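You operate a simulated robot arm through the tools that you are given. There is no shell and no other tool.

You run a simulated two-armed robot. Do the job below in one go: nothing can be reset, and whatever is moved stays where it is left.

JOB
Take the bow out of the tube: its gauge arm down, wind the HEIGHT handwheel till it reads 0.00.
Fine: free the HEIGHT lever first and lock it after; swing the arm back up; leave SIDE and TILT as set. Where these are worked on the way, their far stop is far enough and under half their travel is too little: height lever.

The check looks at the end state, three seconds after you hand in, the way a careful person would. Anything else that was tipped, shoved, dropped, spilled or broken makes it a failure.

ROBOT AND FRAMES
Two 7-joint arms with three-finger grippers on one trunk that stands fixed in place. Base frame: the origin is at the foot of the trunk, x ahead of it, y to its left, z up. Lengths are in mm, angles in degrees, forces in N, time in s.
The left shoulder is at [70, 146, 1337], the right one opposite. With the tool pointing down near the work surface each hand reaches from about 100 to 660 mm from the base axis, measured 20 degrees to its own side. Payload 2.2 kg a hand.
The TCP of each hand is the grasp point between the finger pads, 28 mm short of the fingertips. In the tool frame z runs along the fingers and y along their closing line. Largest opening 102 mm; the body of the gripper starts 71 mm behind the TCP.
Orientation is that of the tool frame in the base frame, as a unit quaternion [x, y, z, w]. With the fingers straight down and closing along the base's y, the tool's x points along the base's -x, its y along +y and its z along -z.

CONTROLS
- The arms move only by the tool step_arm. It takes "left_motion", "right_motion" or both (then of equal length, played together; a hand with none holds still); each is one flat list of numbers, 7 for each row, row after row: the shift along the tool's x, y, z in mm, then the turn, a rotation vector about the tool's x, y, z in degrees, then the gripper command, from -1 (shut) to 1 (fully open), values between in proportion. In form: [x, y, z, ax, ay, az, gripper, x, y, z, ax, ay, az, gripper, ...]. A call has 1 to 20 rows; each row is the pose to reach, as a shift and turn from the pose commanded when the call began, along the tool's axes at that moment. Each row takes 0.2 s and may step no farther than 50 mm and 8.6 degrees from the row before; otherwise, or with a gripper value out of range, the whole call is refused. A pose out of reach is approached as far as the arm can. The call stops where the force on the tool passes 40 N (or 10 N more than at its start, if that is more) or the arm is blocked; 0.2 s more then pass. The fingers move at their own pace and stop on an object; they squeeze with about 38 N. The grip force told is the motor's: it shows also when the fingers shut on nothing. Time passes only in rows, and 0.2 s behind the last, so rows that repeat a pose let the fingers close. The reply holds the time, the measured pose of the TCP, the force on the tool along the base axes, the opening and the grip force, in the units named above and with some noise, with the torque about the TCP (base axes, N m) and any sound that the robot's microphone picked up, and new pictures: "pictures" is both (left out), scene, wrist or none (wrist: the cameras of the hands that moved).
- Cameras (640 x 400 px; columns grow to the right, rows downward): "scene" is now at [126.2, 58.2, 1592.7]; the picture's right is [0.56, -0.83, 0.00], its down [-0.33, -0.23, -0.92] and it looks along [0.76, 0.51, -0.40] (base axes); focal length 214 px, centre (320, 200). "left" rides on the left gripper at [72, 38, -86] in its tool frame; the picture's right is [-0.47, 0.89, 0.00], its down [-0.60, -0.32, -0.73] and it looks along [-0.65, -0.34, 0.68] (tool axes); focal length 256 px, centre (320, 200). "right" rides on the right gripper at [69, 44, -86] in its tool frame; the picture's right is [-0.53, 0.85, 0.00], its down [-0.58, -0.36, -0.73] and it looks along [-0.62, -0.39, 0.68] (tool axes); focal length 256 px, centre (320, 200). There is no depth. A picture from a camera that has moved, and an enlarged one, comes with that camera's place and axes in the base frame and with its lens. The place of the scene camera against the robot may be out by one fixed shift of up to 12 mm in any direction.
- lift_body(by): slides the trunk up (or, below 0, down) by that many mm; the arms and the scene camera ride with it, the base frame stays. It gives what a move gives, with no picture.
- head_to(pan, tilt): turns the head with the scene camera to pan (to the left, within 86 degrees either way) and tilt (down, from -29 to 69), counted from straight ahead of the robot. It gives what a move gives, and a new picture of the scene camera.
- inspect(camera, box): a new picture of the part [left, top, right, bottom] of that camera's present view, enlarged. It takes no simulated time.
- job_done(): hands the job in; it is judged then, once.

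Nothing tells you positions but the pictures and the camera data. Unless the task says otherwise, let go and move clear before handing in.

The tools are called as a command line: name --argument value ..., lists and objects as JSON in quotes. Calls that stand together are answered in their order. step_arm: Moves the arms, as the interface text tells. Its arguments: {"type":"object","properties":{"left_motion":{"type":"array"},"right_motion":{"type":"array"},"pictures":{"type":"string","enum":["both","scene","wrist","none"]}},"required":[]} The other tools are called the same way: lift_body (by) slides the trunk up or down; head_to (pan, tilt) turns the head that bears the scene camera; inspect (camera, box) takes an enlarged picture of a part of a camera's view; job_done () hands the job in.

At the start:

```text
time: 0.0
left_tool_pos: [273.1, 310.6, 1479.2]
left_ee_rot: [0.0, 1.0, 0.0, 0.0]
left_force: [0.0, 0.1, 0.4]
left_torque: [0.01, 0.0, 0.01]
left_width: 102.0
left_finger_force: 0.0
right_tool_pos: [283.3, 49.0, 1519.2]
right_ee_rot: [0.001, 1.0, 0.001, 0.0]
right_force: [0.4, -0.4, 0.2]
right_torque: [0.0, 0.01, 0.06]
right_width: 102.0
right_finger_force: 0.2
trunk travel left (down, up): [-875.0, 65.0]
head pan, tilt: [34.1, 23.7]
```

scene: 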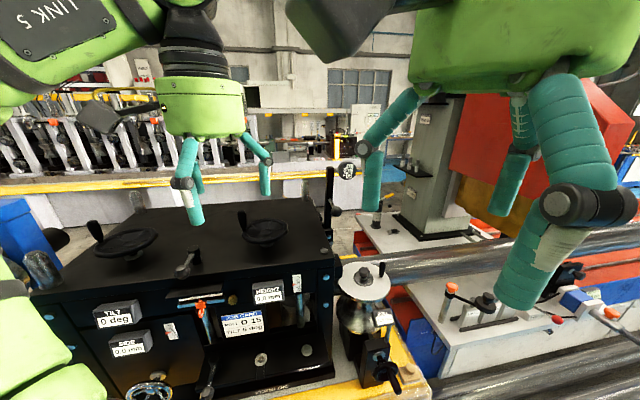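
right: 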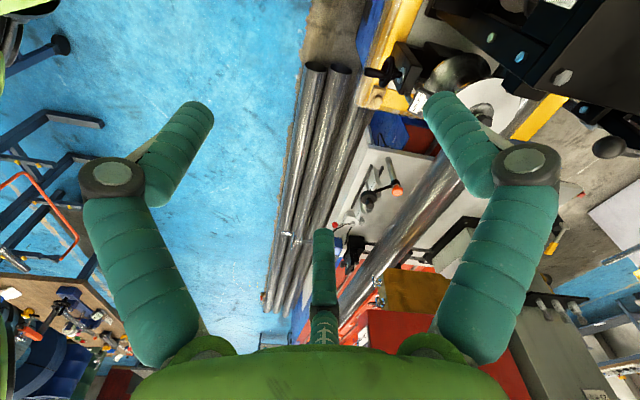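
left: 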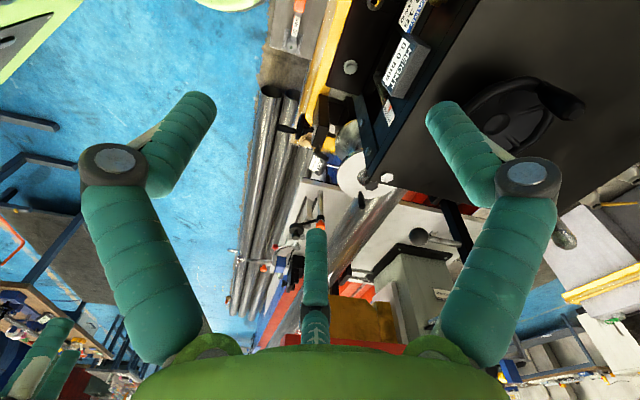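

I see a black-painted machine with two handwheels on top, a lever in between, TILT/SIDE/HEIGHT readouts and a job card on the front. I'll look closer before moving anything.

inspect --camera "scene" --box '[60, 190, 260, 315]'

inspect --camera "scene" --box '[180, 190, 420, 400]'

inspect --camera "scene" --box '[30, 260, 200, 400]'

```text
3.20 times, centred on (160, 252) of scene
camera zoom: at [126.2, 58.2, 1592.7], right [0.56, -0.83, 0.0], down [-0.33, -0.23, -0.92], along [0.76, 0.51, -0.4], focal length 686 px, centre (832, 32)
```

zoom: 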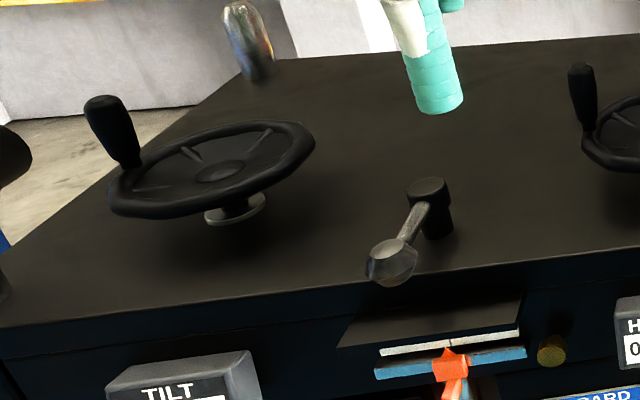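

```text
1.90 times, centred on (300, 295) of scene
camera zoom: at [126.2, 58.2, 1592.7], right [0.56, -0.83, 0.0], down [-0.33, -0.23, -0.92], along [0.76, 0.51, -0.4], focal length 408 px, centre (358, 19)
```

zoom: 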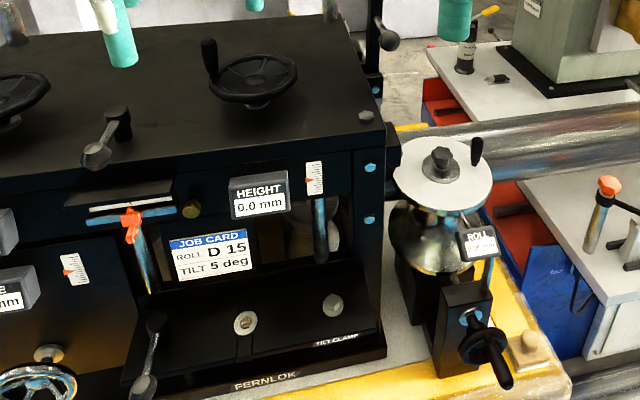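

```text
2.86 times, centred on (115, 330) of scene
camera zoom: at [126.2, 58.2, 1592.7], right [0.56, -0.83, 0.0], down [-0.33, -0.23, -0.92], along [0.76, 0.51, -0.4], focal length 613 px, centre (906, -171)
```

zoom: 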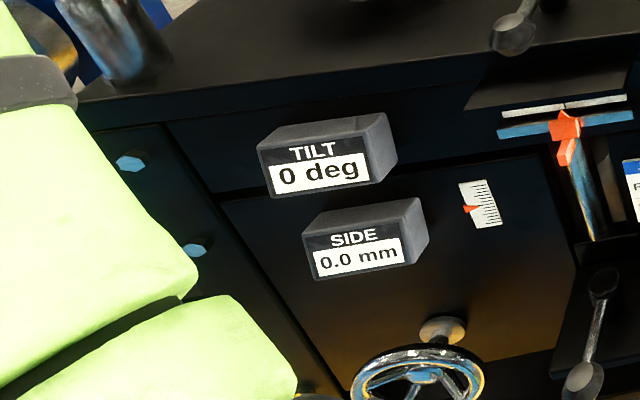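

The front shows HEIGHT 0.0 mm, a job card and several levers; I need to find the gauge arm (perhaps the dial near column 347) and which lever belongs to HEIGHT. I'll zoom into that area and turn the head.

inspect --camera "scene" --box '[290, 130, 450, 240]'

inspect --camera "scene" --box '[320, 250, 440, 400]'

inspect --camera "scene" --box '[180, 270, 340, 400]'

inspect --camera "left" --box '[240, 60, 640, 310]'

inspect --camera "right" --box '[320, 0, 640, 260]'

```text
3.64 times, centred on (370, 185) of scene
camera zoom: at [126.2, 58.2, 1592.7], right [0.56, -0.83, 0.0], down [-0.33, -0.23, -0.92], along [0.76, 0.51, -0.4], focal length 780 px, centre (138, 254)
```

zoom: 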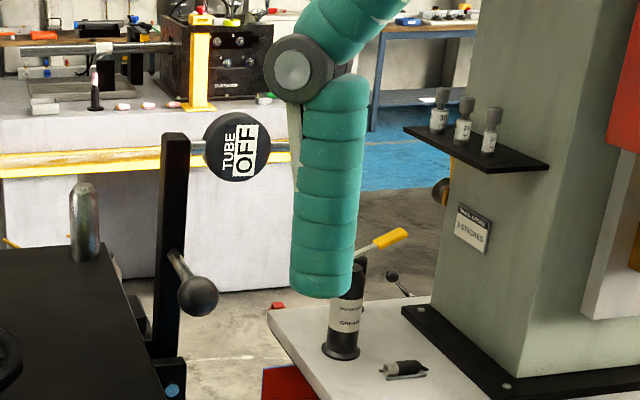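

```text
2.67 times, centred on (380, 325) of scene
camera zoom: at [126.2, 58.2, 1592.7], right [0.56, -0.83, 0.0], down [-0.33, -0.23, -0.92], along [0.76, 0.51, -0.4], focal length 572 px, centre (160, -133)
```

zoom: 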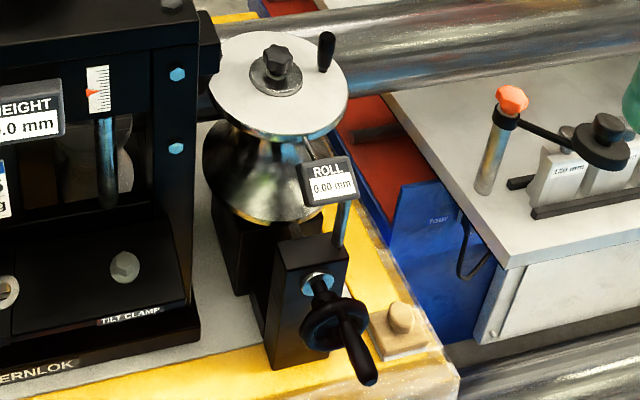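

```text
3.08 times, centred on (260, 335) of scene
camera zoom: at [126.2, 58.2, 1592.7], right [0.56, -0.83, 0.0], down [-0.33, -0.23, -0.92], along [0.76, 0.51, -0.4], focal length 660 px, centre (505, -215)
```

zoom: 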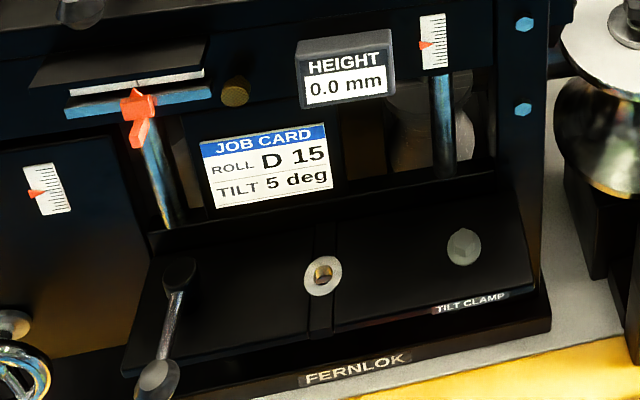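

```text
1.60 times, centred on (440, 185) of left
camera zoom: at [201.4, 348.0, 1565.1], right [0.47, 0.89, 0.0], down [0.6, -0.32, 0.73], along [0.65, -0.34, -0.68], focal length 410 px, centre (128, 224)
```

zoom: 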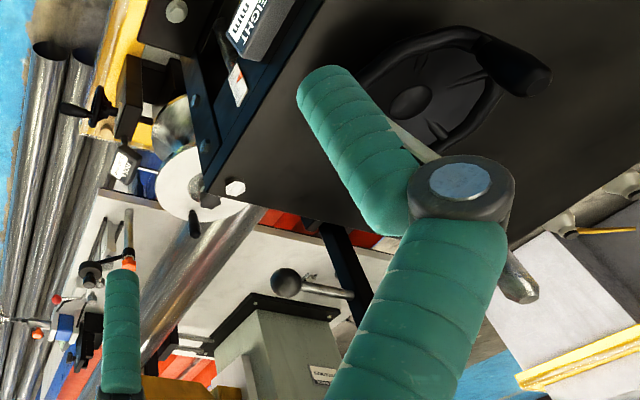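

```text
1.54 times, centred on (480, 130) of right
camera zoom: at [211.5, 92.6, 1606.5], right [0.54, 0.84, 0.0], down [0.58, -0.37, 0.73], along [0.62, -0.39, -0.68], focal length 394 px, centre (74, 308)
```

zoom: 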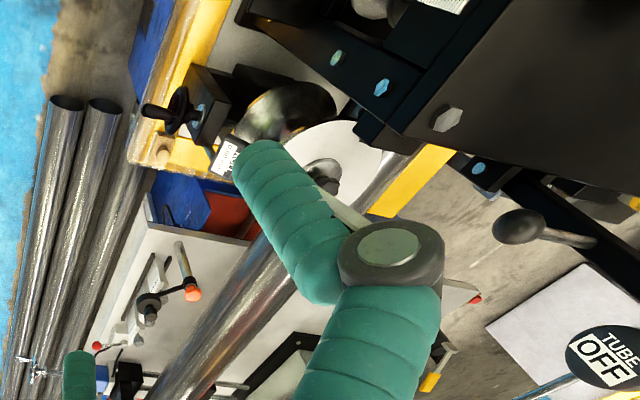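

The gauge arm looks like the black bar at the machine's right end, with a ball handle and a display that says "TUBE OFF". The HEIGHT handwheel triangulates to about [471, 474, 1259]. I'll turn the head to see the lever labels.

head_to --pan 50 --tilt 45

inspect --camera "scene" --box '[160, 60, 400, 210]'

inspect --camera "scene" --box '[160, 200, 420, 380]'

```text
time: 0.8
left_tool_pos: [273.9, 311.2, 1478.3]
left_ee_rot: [0.0, 1.0, 0.0, 0.0]
left_force: [1.5, -0.2, 0.0]
left_torque: [0.01, -0.02, -0.03]
left_width: 102.2
left_finger_force: 0.0
right_tool_pos: [282.1, 49.6, 1519.0]
right_ee_rot: [0.001, 1.0, 0.001, 0.0]
right_force: [-0.4, 0.0, 0.1]
right_torque: [-0.01, 0.01, 0.02]
right_width: 102.1
right_finger_force: 0.0
trunk travel left (down, up): [-875.0, 65.0]
head pan, tilt: [50.0, 45.0]
camera scene: at [102.0, 68.6, 1560.1], right [0.77, -0.64, 0.0], down [-0.45, -0.54, -0.71], along [0.46, 0.54, -0.71], focal length 214 px, centre (320, 200)
```

scene: 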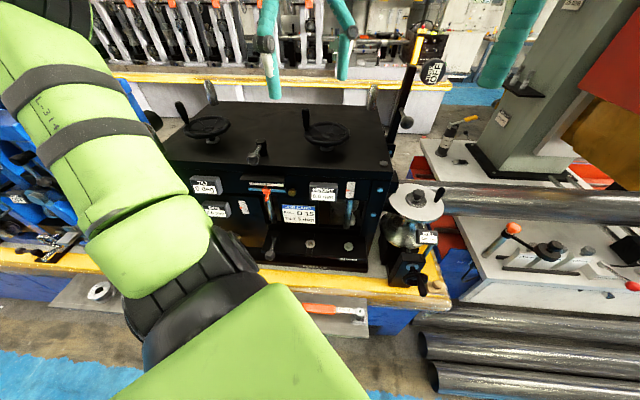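

```text
2.67 times, centred on (280, 135) of scene
camera zoom: at [102.0, 68.6, 1560.1], right [0.77, -0.64, 0.0], down [-0.45, -0.54, -0.71], along [0.46, 0.54, -0.71], focal length 572 px, centre (427, 373)
```

zoom: 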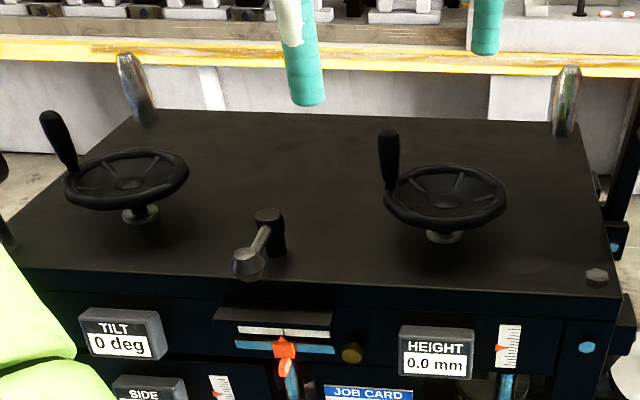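

```text
2.22 times, centred on (290, 290) of scene
camera zoom: at [102.0, 68.6, 1560.1], right [0.77, -0.64, 0.0], down [-0.45, -0.54, -0.71], along [0.46, 0.54, -0.71], focal length 477 px, centre (387, 0)
```

zoom: 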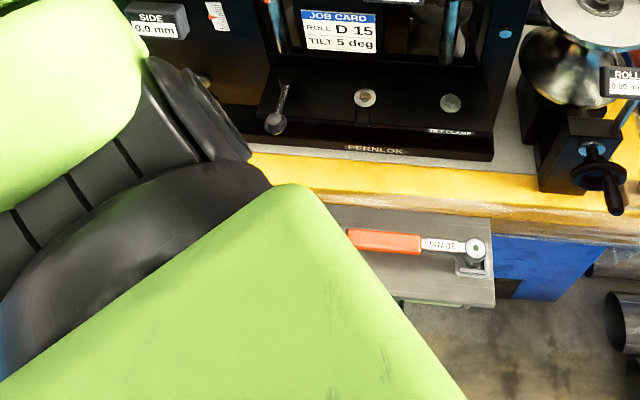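

The lever on top between the wheels and the one on the lower slope both need identifying. I'll bring the left hand round so its camera looks at the machine's front.

step_arm --left_motion '[7.6, 17.6, 10.6, 0, 0, -8.5, 1, 15.2, 35.2, 21.2, 0, 0, -17, 1, 22.9, 52.9, 31.9, 0, 0, -25.5, 1, 30.5, 70.5, 42.5, 0, 0, -34, 1, 38.1, 88.1, 53.1, 0, 0, -42.5, 1, 45.7, 105.7, 63.7, 0, 0, -51, 1, 53.4, 123.4, 74.4, 0, 0, -59.5, 1, 61, 141, 85, 0, 0, -68, 1]' --pictures "both"

```text
time: 2.6
left_tool_pos: [211.3, 453.8, 1392.8]
left_ee_rot: [-0.561, 0.828, 0.0, 0.0]
left_force: [-0.3, -0.5, 0.5]
left_torque: [0.03, 0.0, -0.02]
left_width: 101.9
left_finger_force: 0.0
right_tool_pos: [281.7, 51.8, 1519.7]
right_ee_rot: [0.001, 1.0, 0.001, 0.0]
right_force: [-0.4, -0.1, 0.0]
right_torque: [-0.02, -0.03, 0.01]
right_width: 101.8
right_finger_force: 0.1
trunk travel left (down, up): [-875.0, 65.0]
head pan, tilt: [50.0, 45.0]
camera scene: at [101.4, 69.8, 1560.0], right [0.77, -0.64, 0.0], down [-0.45, -0.54, -0.71], along [0.45, 0.54, -0.71], focal length 214 px, centre (320, 200)
camera left: at [150.2, 399.5, 1479.4], right [-0.65, 0.76, 0.0], down [0.52, 0.44, 0.73], along [0.56, 0.47, -0.68], focal length 256 px, centre (320, 200)
```

scene: 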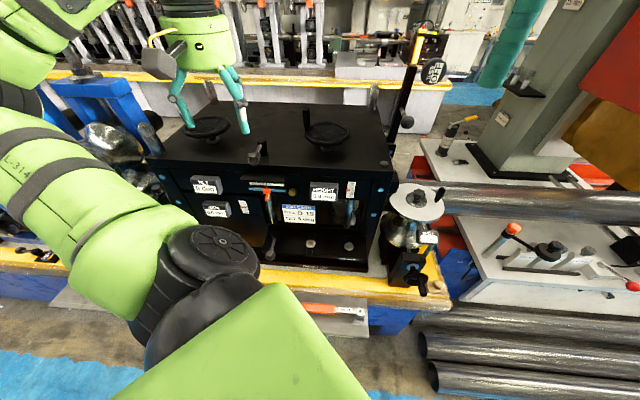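
left: 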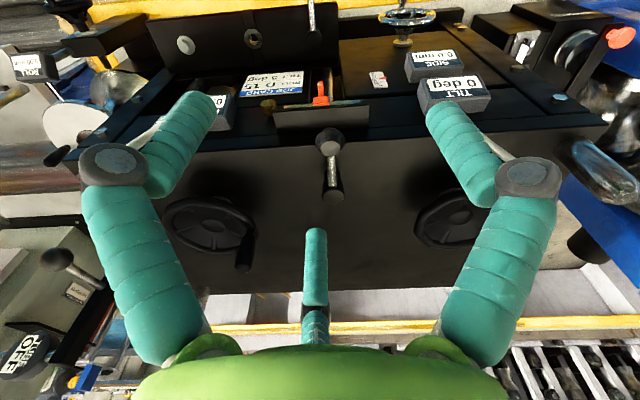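

I get a flipped but clear view of the front. Zooming in on the levers for labels.

inspect --camera "left" --box '[240, 70, 440, 210]'

inspect --camera "left" --box '[140, 0, 380, 110]'

inspect --camera "left" --box '[0, 200, 140, 400]'

inspect --camera "scene" --box '[240, 170, 400, 290]'

inspect --camera "scene" --box '[370, 20, 470, 190]'

```text
2.86 times, centred on (340, 140) of left
camera zoom: at [150.2, 399.5, 1479.4], right [-0.65, 0.76, 0.0], down [0.52, 0.44, 0.73], along [0.56, 0.47, -0.68], focal length 731 px, centre (263, 371)
```

zoom: 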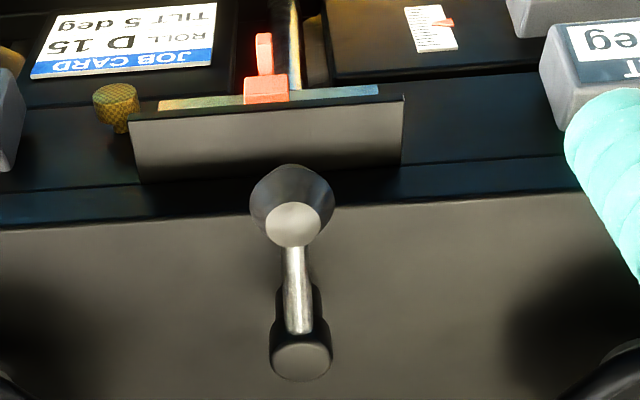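

```text
2.67 times, centred on (260, 55) of left
camera zoom: at [150.2, 399.5, 1479.4], right [-0.65, 0.76, 0.0], down [0.52, 0.44, 0.73], along [0.56, 0.47, -0.68], focal length 683 px, centre (480, 587)
```

zoom: 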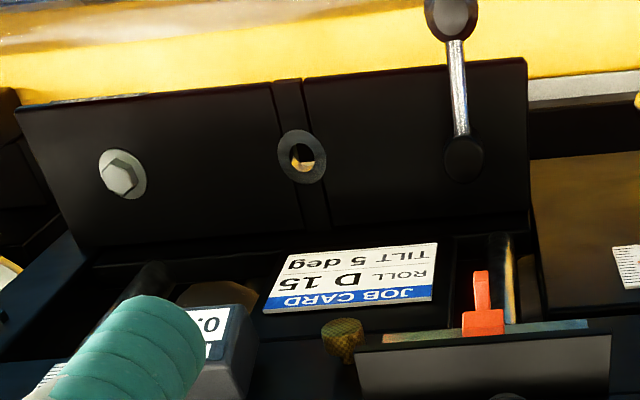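

```text
2.00 times, centred on (70, 300) of left
camera zoom: at [150.2, 399.5, 1479.4], right [-0.65, 0.76, 0.0], down [0.52, 0.44, 0.73], along [0.56, 0.47, -0.68], focal length 512 px, centre (820, 0)
```

zoom: 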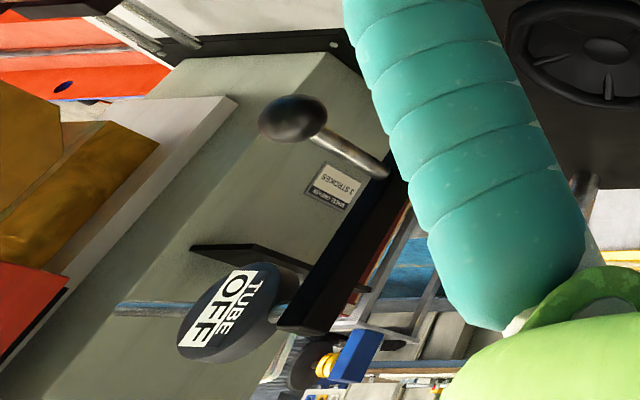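

```text
3.33 times, centred on (320, 230) of scene
camera zoom: at [101.4, 69.8, 1560.0], right [0.77, -0.64, 0.0], down [-0.45, -0.54, -0.71], along [0.45, 0.54, -0.71], focal length 715 px, centre (320, 100)
```

zoom: 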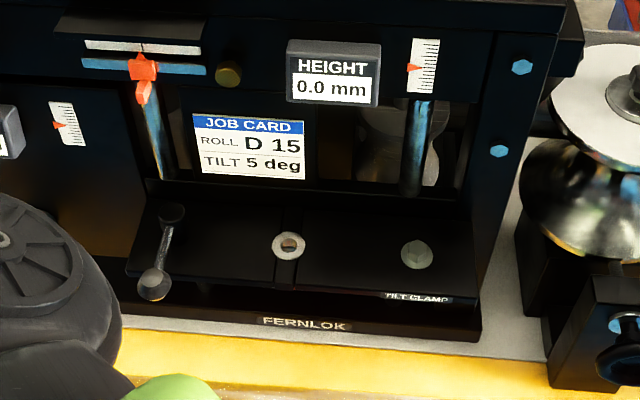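

```text
2.35 times, centred on (420, 105) of scene
camera zoom: at [101.4, 69.8, 1560.0], right [0.77, -0.64, 0.0], down [-0.45, -0.54, -0.71], along [0.45, 0.54, -0.71], focal length 505 px, centre (85, 424)
```

zoom: 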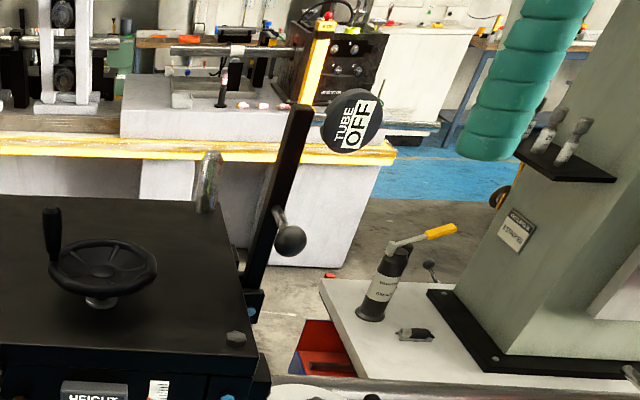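

The top lever pivots at roughly [309, 554, 1264] and the lower-slope lever near [252, 473, 1005]; neither label is clear yet. Zooming in further.

inspect --camera "scene" --box '[260, 205, 320, 255]'

inspect --camera "scene" --box '[225, 120, 305, 190]'

inspect --camera "scene" --box '[290, 90, 400, 200]'

inspect --camera "scene" --box '[310, 240, 370, 280]'

```text
8.00 times, centred on (290, 230) of scene
camera zoom: at [101.4, 69.8, 1560.0], right [0.77, -0.64, 0.0], down [-0.45, -0.54, -0.71], along [0.45, 0.54, -0.71], focal length 1716 px, centre (560, -40)
```

zoom: 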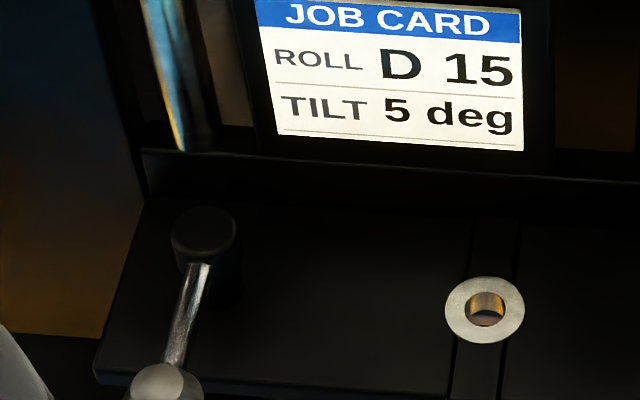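

```text
5.71 times, centred on (265, 155) of scene
camera zoom: at [101.4, 69.8, 1560.0], right [0.77, -0.64, 0.0], down [-0.45, -0.54, -0.71], along [0.45, 0.54, -0.71], focal length 1226 px, centre (634, 457)
```

zoom: 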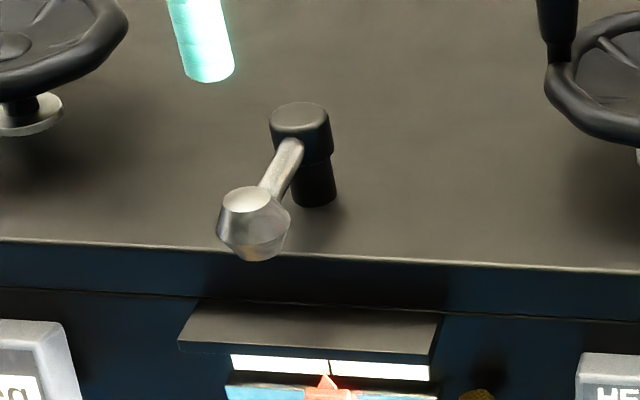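

```text
3.64 times, centred on (345, 145) of scene
camera zoom: at [101.4, 69.8, 1560.0], right [0.77, -0.64, 0.0], down [-0.45, -0.54, -0.71], along [0.45, 0.54, -0.71], focal length 780 px, centre (229, 400)
```

zoom: 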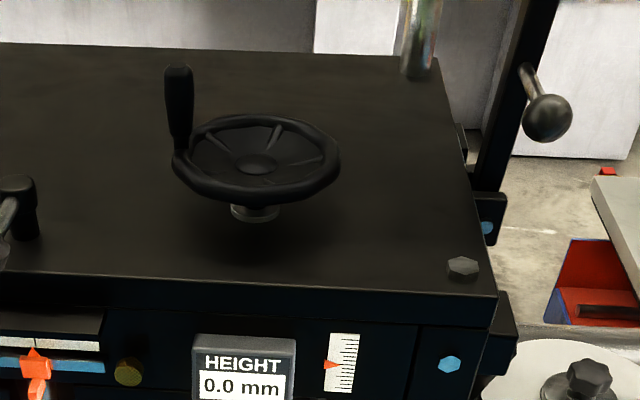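

```text
10.00 times, centred on (340, 260) of scene
camera zoom: at [101.4, 69.8, 1560.0], right [0.77, -0.64, 0.0], down [-0.45, -0.54, -0.71], along [0.45, 0.54, -0.71], focal length 2145 px, centre (120, -400)
```

zoom: 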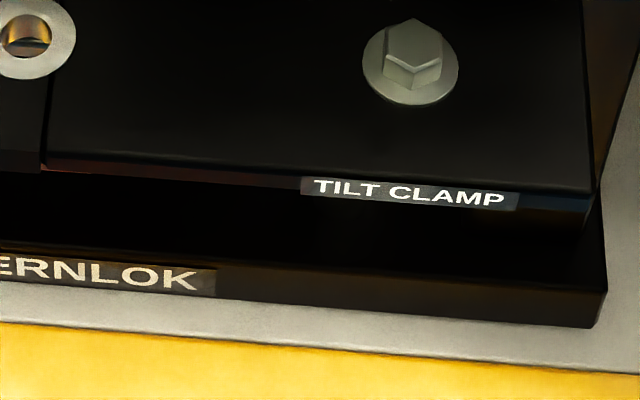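

I can't see a label near either lever from here. I'll draw the left hand back and down in front of the machine to look at the lower panel's front edge.

step_arm --left_motion '[22, 11.6, 10, 0, 0, 0, 1, 44, 23, 40, 0, 0, 0, 1, 66, 35, 75, 0, 0, 0, 1, 88.6, 46.5, 112, 0, 0, 0, 1, 88.6, 46.5, 150, 0, 0, 0, 1]' --pictures "both"

```text
time: 3.9
left_tool_pos: [140.5, 399.8, 1250.3]
left_ee_rot: [-0.558, 0.83, -0.001, 0.0]
left_force: [0.5, 0.2, -0.2]
left_torque: [-0.03, 0.0, 0.02]
left_width: 101.8
left_finger_force: 0.1
left hand out of reach, approached as far as the arm can: row 5
right_tool_pos: [281.9, 49.4, 1520.1]
right_ee_rot: [0.001, 1.0, 0.001, 0.0]
right_force: [0.3, -0.1, -0.8]
right_torque: [0.0, -0.01, -0.03]
right_width: 101.9
right_finger_force: 0.0
trunk travel left (down, up): [-875.0, 65.0]
head pan, tilt: [50.0, 45.0]
camera scene: at [101.7, 69.3, 1560.1], right [0.77, -0.64, 0.0], down [-0.45, -0.54, -0.71], along [0.45, 0.54, -0.71], focal length 214 px, centre (320, 200)
camera left: at [78.5, 346.6, 1336.1], right [-0.65, 0.76, 0.0], down [0.52, 0.44, 0.73], along [0.56, 0.47, -0.68], focal length 256 px, centre (320, 200)
```

scene: 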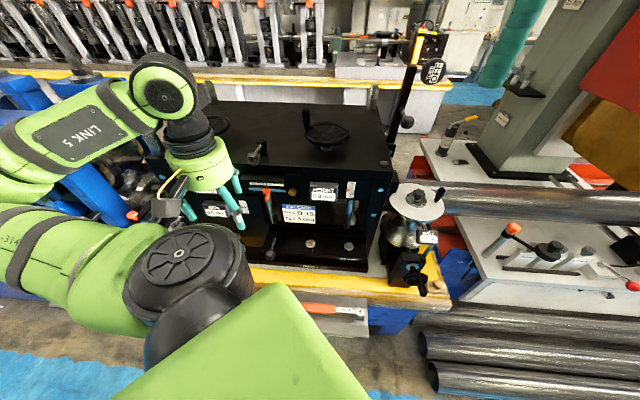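
left: 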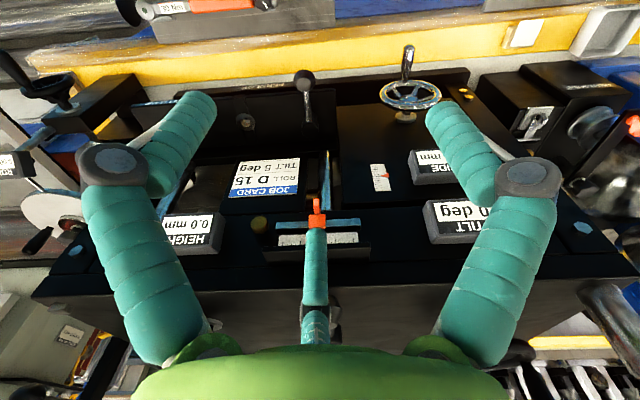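

inspect --camera "left" --box '[180, 50, 420, 200]'

inspect --camera "left" --box '[260, 60, 360, 140]'

inspect --camera "left" --box '[360, 40, 500, 150]'

inspect --camera "left" --box '[140, 180, 380, 300]'

```text
2.67 times, centred on (300, 125) of left
camera zoom: at [78.5, 346.6, 1336.1], right [-0.65, 0.76, 0.0], down [0.52, 0.44, 0.73], along [0.56, 0.47, -0.68], focal length 683 px, centre (373, 400)
```

zoom: 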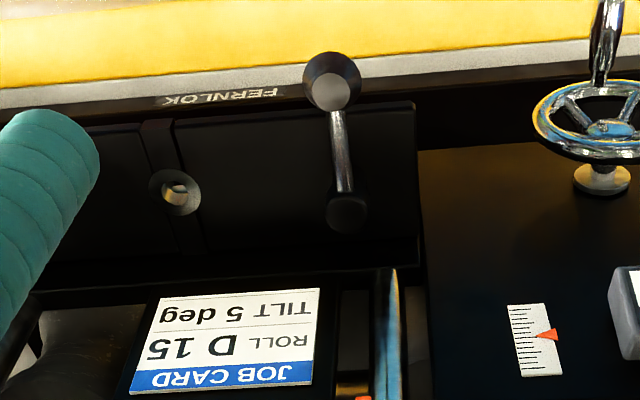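

```text
5.00 times, centred on (310, 100) of left
camera zoom: at [78.5, 346.6, 1336.1], right [-0.65, 0.76, 0.0], down [0.52, 0.44, 0.73], along [0.56, 0.47, -0.68], focal length 1280 px, centre (370, 700)
```

zoom: 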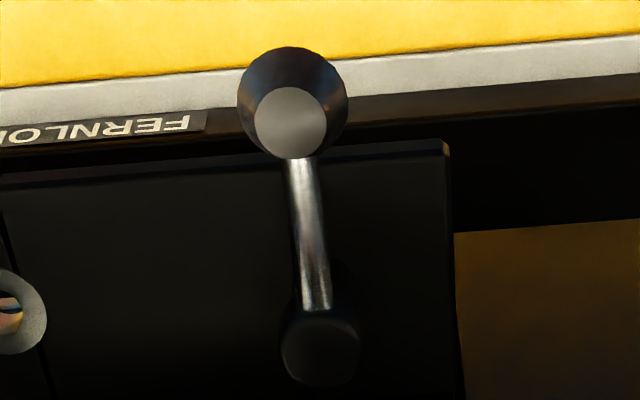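

```text
3.64 times, centred on (430, 95) of left
camera zoom: at [78.5, 346.6, 1336.1], right [-0.65, 0.76, 0.0], down [0.52, 0.44, 0.73], along [0.56, 0.47, -0.68], focal length 931 px, centre (-80, 582)
```

zoom: 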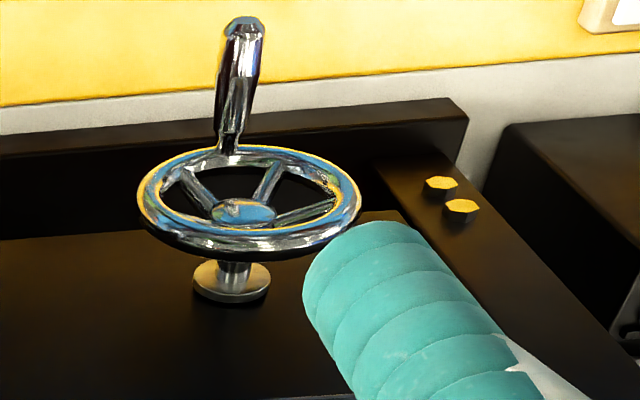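

```text
2.67 times, centred on (260, 240) of left
camera zoom: at [78.5, 346.6, 1336.1], right [-0.65, 0.76, 0.0], down [0.52, 0.44, 0.73], along [0.56, 0.47, -0.68], focal length 683 px, centre (480, 93)
```

zoom: 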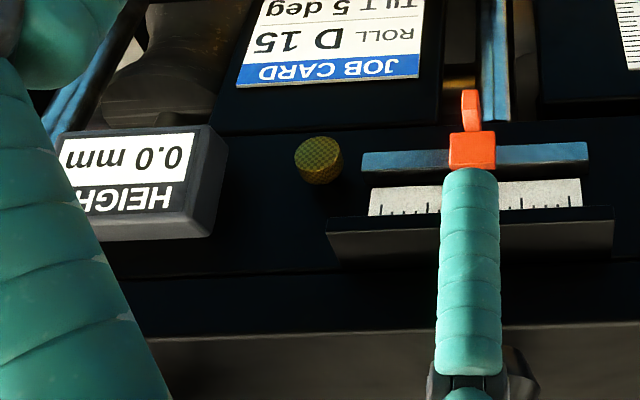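

No labels anywhere on the levers; the top lever, sitting with the HEIGHT/TILT wheels on the top plate, is the likely HEIGHT lever, and the one beside the SIDE wheel is likely SIDE's. Next I'll raise the left hand and look at the gauge arm at the right end.

step_arm --left_motion '[0, 0, -45, 0, 0, 0, 1, 0, 0, -90, 0, 0, 0, 1, 0, 0, -130, 0, 0, 0, 1, -4, -40, -160, 0, 0, 5, 1, -8, -85, -170, 0, 0, 10, 1, -13, -130, -170, 0, 0, 15, 1, -17, -170, -170, 0, 0, 20, 1, -22, -212, -170, 0, 0, 25, 1, -25.7, -248.6, -170, 0, 0, 27, 1]' --pictures "both"

```text
refused: row 4 steps farther than a row can; nothing moved
```

That was refused for one step being slightly too long; I'll split it and resend.

step_arm --left_motion '[0, 0, -45, 0, 0, 0, 1, 0, 0, -90, 0, 0, 0, 1, 0, 0, -130, 0, 0, 0, 1, -3, -30, -160, 0, 0, 5, 1, -7, -70, -170, 0, 0, 10, 1, -11, -112, -170, 0, 0, 15, 1, -15, -154, -170, 0, 0, 20, 1, -20, -200, -170, 0, 0, 25, 1, -25.7, -245, -170, 0, 0, 27, 1]' --pictures "both"

```text
time: 5.8
left_tool_pos: [379.6, 328.7, 1420.4]
left_ee_rot: [-0.349, 0.937, 0.001, -0.001]
left_force: [-0.1, -0.8, 0.6]
left_torque: [0.02, 0.05, 0.02]
left_width: 101.7
left_finger_force: 0.0
right_tool_pos: [285.7, 48.3, 1518.2]
right_ee_rot: [0.001, 1.0, 0.001, -0.002]
right_force: [-0.2, -0.6, 0.8]
right_torque: [0.01, 0.05, 0.0]
right_width: 101.9
right_finger_force: 0.0
trunk travel left (down, up): [-875.0, 65.0]
head pan, tilt: [50.0, 45.0]
camera scene: at [105.5, 67.3, 1559.8], right [0.77, -0.64, 0.0], down [-0.46, -0.54, -0.71], along [0.45, 0.54, -0.71], focal length 214 px, centre (320, 200)
camera left: at [301.8, 309.6, 1507.1], right [-0.23, 0.97, 0.0], down [0.67, 0.16, 0.73], along [0.71, 0.17, -0.68], focal length 256 px, centre (320, 200)
```

scene: 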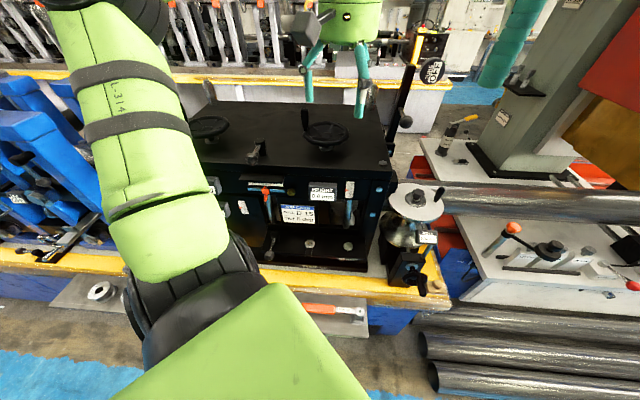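
left: 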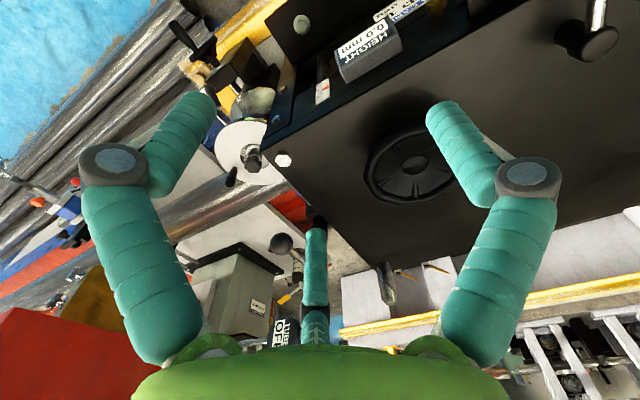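

The tube runs along the machine's axis past the white roll disc; the ball of the gauge arm is partly hidden by a finger. I'll zoom in on it.

inspect --camera "left" --box '[180, 90, 440, 350]'

inspect --camera "right" --box '[340, 0, 640, 260]'

inspect --camera "scene" --box '[360, 40, 480, 270]'

```text
1.54 times, centred on (310, 220) of left
camera zoom: at [301.8, 309.6, 1507.1], right [-0.23, 0.97, 0.0], down [0.67, 0.16, 0.73], along [0.71, 0.17, -0.68], focal length 394 px, centre (335, 169)
```

zoom: 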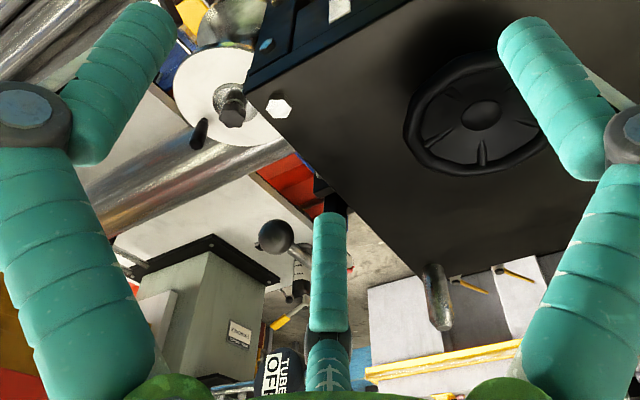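

```text
1.54 times, centred on (490, 130) of right
camera zoom: at [215.3, 91.2, 1605.9], right [0.54, 0.84, 0.0], down [0.58, -0.37, 0.73], along [0.62, -0.39, -0.68], focal length 394 px, centre (58, 308)
```

zoom: 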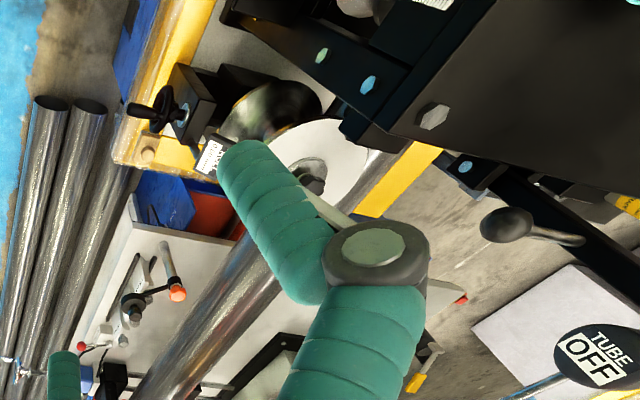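

```text
1.74 times, centred on (420, 155) of scene
camera zoom: at [105.5, 67.3, 1559.8], right [0.77, -0.64, 0.0], down [-0.46, -0.54, -0.71], along [0.45, 0.54, -0.71], focal length 373 px, centre (146, 278)
```

zoom: 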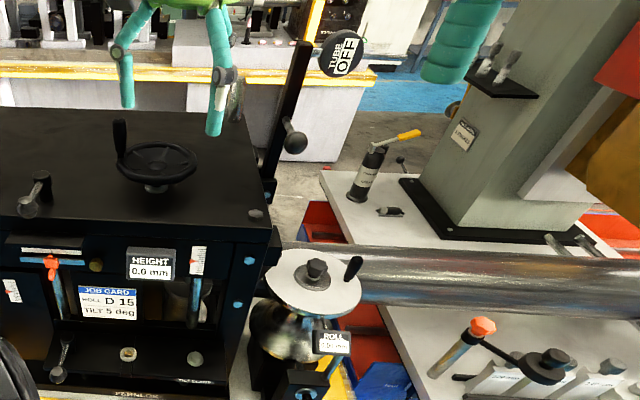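

The gauge arm bar stands vertically at the right end (pivot about z 1180), with its ball handle at about [618, 330, 1305] sticking out to the front; it should swing to the right, down over the tube. I'll pitch the left hand 45° and bring it in front of the ball.

step_arm --left_motion '[-19.5, -25.8, 8.5, 0, -7.5, 0, 1, -39, -51.6, 17, 0, -15, 0, 1, -58.5, -77.4, 25.5, 0, -22.5, 0, 1, -78, -103.2, 34, 0, -30, 0, 1, -97.6, -129, 42.5, 0, -37.5, 0, 1, -117.1, -154.9, 51, 0, -45, 0, 1]' --pictures "both"

```text
time: 7.2
left_tool_pos: [570.6, 288.7, 1368.2]
left_ee_rot: [-0.323, 0.865, 0.134, 0.359]
left_force: [0.8, 0.9, 0.3]
left_torque: [0.01, 0.03, 0.01]
left_width: 101.7
left_finger_force: 0.1
right_tool_pos: [285.7, 50.6, 1518.2]
right_ee_rot: [0.001, 1.0, 0.001, -0.001]
right_force: [0.9, 0.1, -0.7]
right_torque: [0.0, 0.02, 0.0]
right_width: 102.1
right_finger_force: 0.0
trunk travel left (down, up): [-875.0, 65.0]
head pan, tilt: [50.0, 45.0]
camera scene: at [104.9, 68.6, 1559.8], right [0.77, -0.64, 0.0], down [-0.46, -0.54, -0.71], along [0.45, 0.54, -0.71], focal length 214 px, centre (320, 200)
camera left: at [461.3, 243.6, 1379.0], right [-0.33, 0.88, 0.33], down [0.14, -0.3, 0.94], along [0.93, 0.36, -0.02], focal length 256 px, centre (320, 200)
```

scene: 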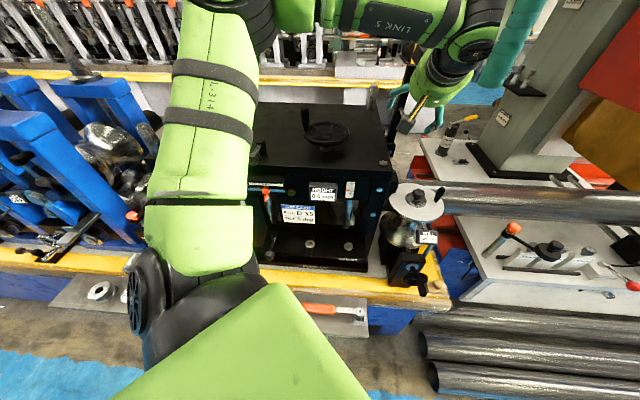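
left: 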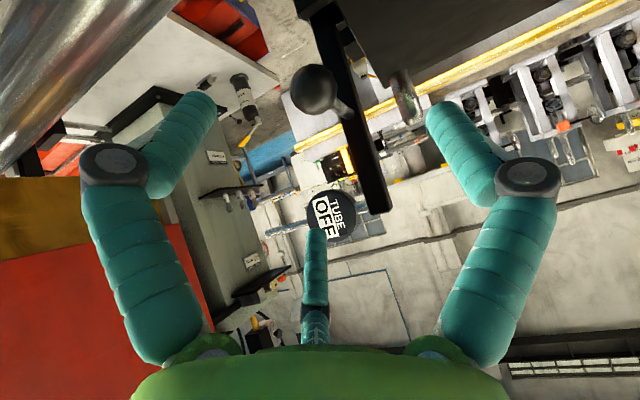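

The ball shows clearly at about [619, 328, 1302], with its stem running back to the bar some 92 mm behind. Before gripping I want a better look at the pivot.

inspect --camera "scene" --box '[370, 110, 430, 180]'

inspect --camera "left" --box '[230, 0, 430, 250]'

inspect --camera "right" --box '[500, 20, 640, 180]'

```text
5.71 times, centred on (400, 145) of scene
camera zoom: at [104.9, 68.6, 1559.8], right [0.77, -0.64, 0.0], down [-0.46, -0.54, -0.71], along [0.45, 0.54, -0.71], focal length 1226 px, centre (-137, 514)
```

zoom: 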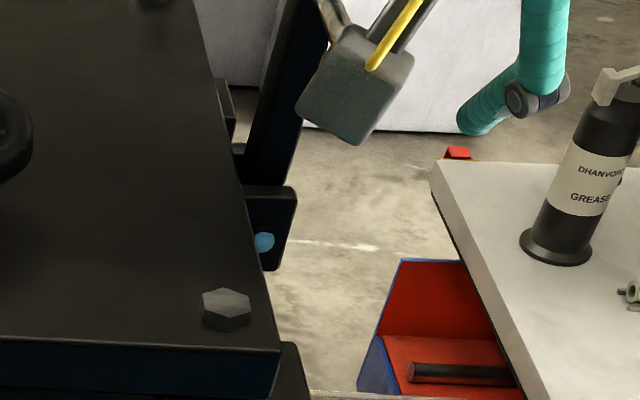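

```text
1.60 times, centred on (330, 125) of left
camera zoom: at [461.3, 243.6, 1379.0], right [-0.33, 0.88, 0.33], down [0.14, -0.3, 0.94], along [0.93, 0.36, -0.02], focal length 410 px, centre (304, 320)
```

zoom: 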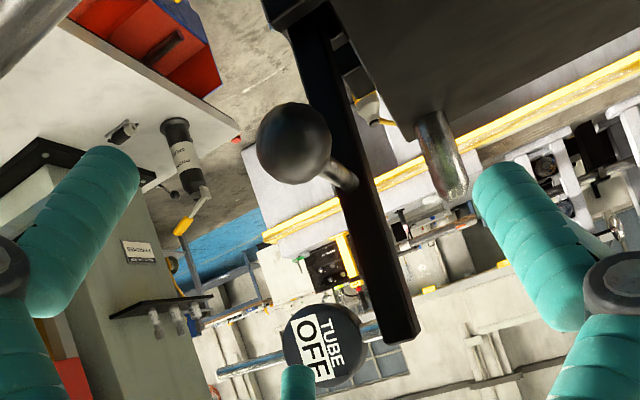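

```text
2.50 times, centred on (570, 100) of right
camera zoom: at [214.7, 92.5, 1606.0], right [0.54, 0.84, 0.0], down [0.58, -0.37, 0.73], along [0.62, -0.39, -0.68], focal length 640 px, centre (-305, 450)
```

zoom: 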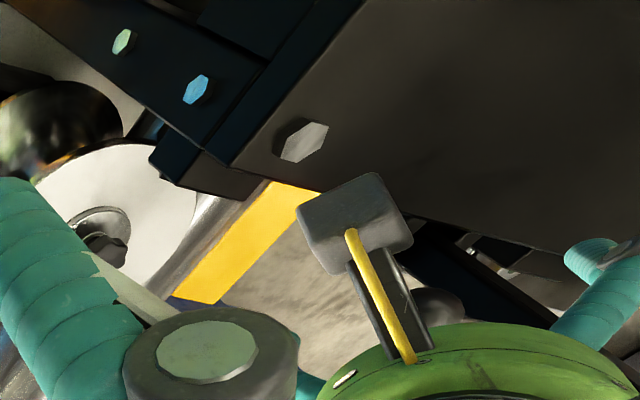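

I need the pivot's position more exactly, so I'll tip the hand down by 20° to see the bracket with the wrist camera.

step_arm --left_motion '[0, 0, -3, 0, 8, 0, 1, 0, 0, -6, 0, 16, 0, 1, 0, 0, -10, 0, 24, 0, 1]' --pictures "wrist"

inspect --camera "left" --box '[230, 40, 430, 200]'

```text
time: 8.1
left_tool_pos: [562.8, 285.4, 1375.9]
left_ee_rot: [-0.344, 0.922, 0.063, 0.169]
left_force: [0.0, 0.2, 0.2]
left_torque: [0.0, 0.03, -0.03]
left_width: 101.9
left_finger_force: 0.0
right_tool_pos: [283.2, 50.4, 1519.4]
right_ee_rot: [0.001, 1.0, 0.001, 0.001]
right_force: [-0.1, -0.5, 0.1]
right_torque: [-0.01, 0.01, -0.02]
right_width: 101.8
right_finger_force: 0.0
trunk travel left (down, up): [-875.0, 65.0]
head pan, tilt: [50.0, 45.0]
camera left: at [464.2, 249.0, 1430.9], right [-0.25, 0.95, 0.17], down [0.44, -0.04, 0.9], along [0.86, 0.3, -0.41], focal length 256 px, centre (320, 200)
```

left: 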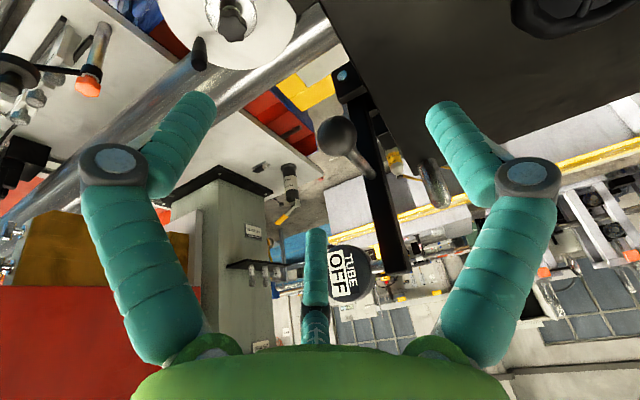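

```text
2.50 times, centred on (330, 120) of left
camera zoom: at [464.2, 249.0, 1430.9], right [-0.25, 0.95, 0.17], down [0.44, -0.04, 0.9], along [0.86, 0.3, -0.41], focal length 640 px, centre (295, 400)
```

zoom: 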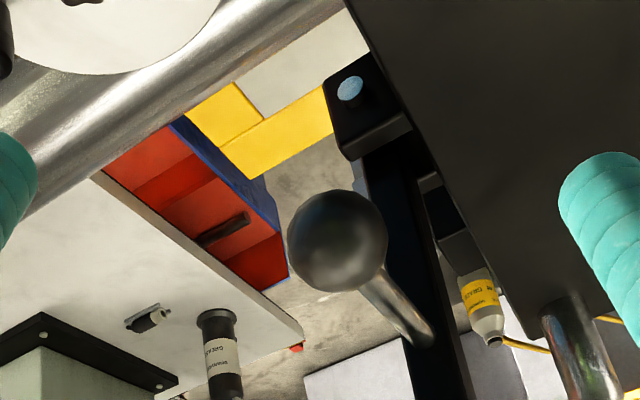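

The pivot bolt is near [653, 370, 1178] and the machine's front is turned about 45°, so the ball swings on a radius of about 123 mm. I'll go in and take hold of the ball now.

step_arm --left_motion '[-1.4, -1.5, 6, 0, -8, 0, 1, -2.9, -3, 12, 0, -16, 0, 1, -4.3, -4.5, 17.6, 0, -24, 0, 1, -22, -4.6, 56.4, 0, -24, 0, 1, -38, -4.7, 92.5, 0, -24, 0, 1, -38, -4.7, 92.5, 0, -24, 0, -1, -38, -4.7, 92.5, 0, -24, 0, -1, -38, -4.7, 92.5, 0, -24, 0, -1]' --pictures "both"

```text
time: 9.8
left_tool_pos: [618.5, 324.4, 1302.3]
left_ee_rot: [-0.323, 0.866, 0.134, 0.357]
left_force: [0.8, -1.0, -7.3]
left_torque: [0.09, -0.44, -0.34]
left_width: 32.1
left_finger_force: 44.6
right_tool_pos: [283.9, 50.1, 1518.6]
right_ee_rot: [0.002, 1.0, 0.001, 0.0]
right_force: [0.3, 0.0, -0.3]
right_torque: [-0.02, 0.01, 0.02]
right_width: 102.2
right_finger_force: 0.0
trunk travel left (down, up): [-875.0, 65.0]
head pan, tilt: [50.0, 45.0]
camera scene: at [103.9, 68.7, 1559.8], right [0.77, -0.64, 0.0], down [-0.46, -0.54, -0.71], along [0.45, 0.54, -0.71], focal length 214 px, centre (320, 200)
camera left: at [508.4, 280.5, 1313.9], right [-0.33, 0.88, 0.33], down [0.14, -0.3, 0.94], along [0.93, 0.36, -0.03], focal length 256 px, centre (320, 200)
```

scene: 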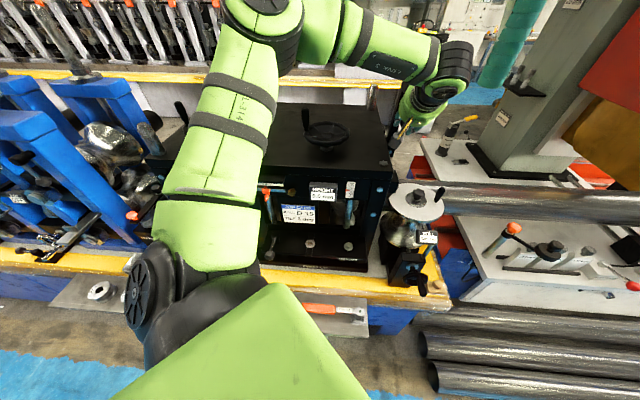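
left: 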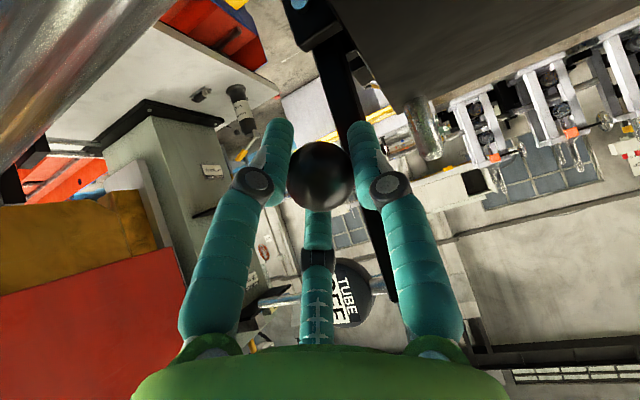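

The ball is gripped (32 mm wide) at about [618, 326, 1300]. I'll swing it about 30° to the right and check the force.

step_arm --left_motion '[0.4, -13.6, 1.8, 0, 0, 0, -1, 2.1, -27.6, 5, 0, 0, 0, -1, 5, -41.2, 9.3, 0, 0, 0, -1, 8.4, -52.2, 13.8, 0, 0, 0, -1]' --pictures "wrist"

```text
time: 10.8
left_tool_pos: [651.1, 291.4, 1292.6]
left_ee_rot: [-0.325, 0.865, 0.133, 0.36]
left_force: [-5.5, 4.8, 5.2]
left_torque: [0.5, 0.63, 0.06]
left_width: 32.6
left_finger_force: 44.6
right_tool_pos: [277.5, 52.3, 1519.6]
right_ee_rot: [0.001, 1.0, -0.001, 0.001]
right_force: [-0.9, 0.4, 0.2]
right_torque: [0.01, -0.02, 0.01]
right_width: 102.0
right_finger_force: 0.0
trunk travel left (down, up): [-875.0, 65.0]
head pan, tilt: [50.0, 45.0]
camera left: at [542.1, 246.1, 1302.0], right [-0.34, 0.88, 0.33], down [0.13, -0.3, 0.95], along [0.93, 0.36, -0.02], focal length 256 px, centre (320, 200)
```

left: 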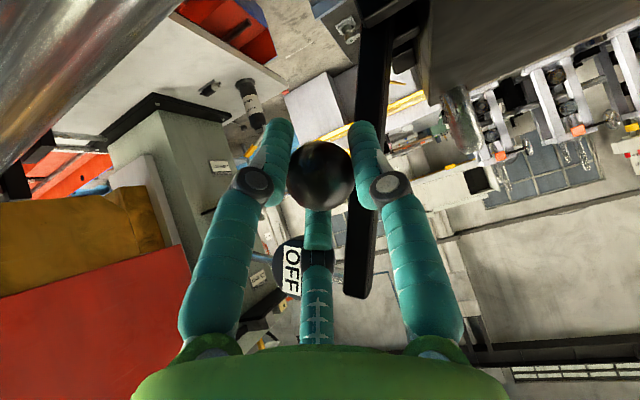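

The arm follows with about 7 N of friction. I'll continue down to about 70°.

step_arm --left_motion '[5.9, -13.8, 7.3, 0, 0, 0, -1, 13.1, -26, 15.8, 0, 0, 0, -1, 21.5, -36.7, 25.3, 0, 0, 0, -1, 31, -45.5, 35.7, 0, 0, 0, -1, 41.4, -52.1, 46.8, 0, 0, 0, -1]' --pictures "both"

```text
time: 11.4
left_tool_pos: [659.7, 281.8, 1286.1]
left_ee_rot: [-0.323, 0.859, 0.129, 0.375]
left_force: [2.3, -3.6, 5.5]
left_torque: [0.44, 0.35, 0.62]
left_width: 32.3
left_finger_force: 45.4
left hand out of reach, approached as far as the arm can: row 1, 2
right_tool_pos: [281.9, 48.9, 1520.2]
right_ee_rot: [0.001, 1.0, 0.002, -0.001]
right_force: [-0.3, -0.5, -0.1]
right_torque: [0.02, -0.03, -0.01]
right_width: 102.0
right_finger_force: 0.0
trunk travel left (down, up): [-875.0, 65.0]
head pan, tilt: [50.0, 45.0]
stopped in row 2 (left hand): the force on the tool passed its limit at 45 N (the readings are from after the stop); the commanded pose is now the measured one
camera scene: at [101.6, 66.9, 1559.8], right [0.77, -0.64, 0.0], down [-0.45, -0.54, -0.71], along [0.45, 0.54, -0.71], focal length 214 px, centre (320, 200)
camera left: at [550.1, 239.0, 1292.1], right [-0.34, 0.89, 0.32], down [0.11, -0.3, 0.95], along [0.94, 0.35, 0.01], focal length 256 px, centre (320, 200)
```

scene: 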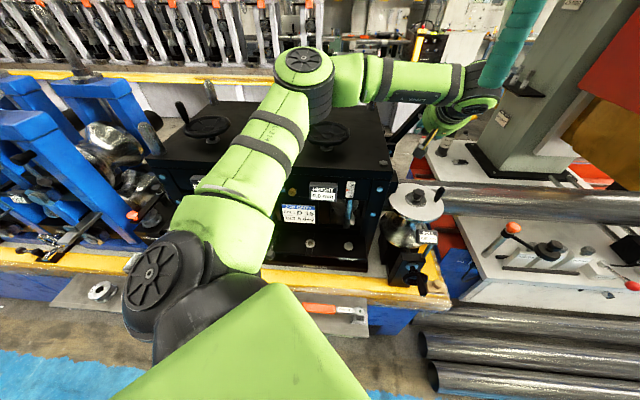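
left: 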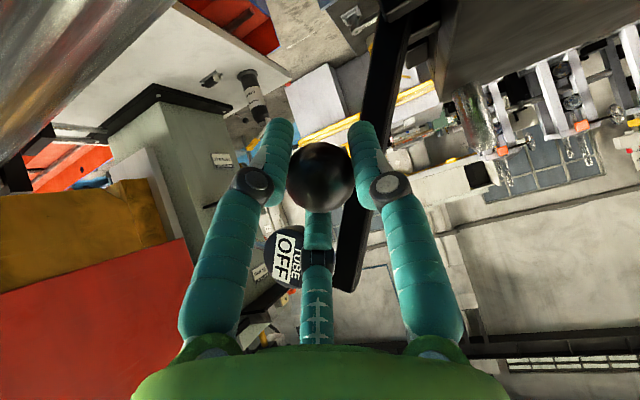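

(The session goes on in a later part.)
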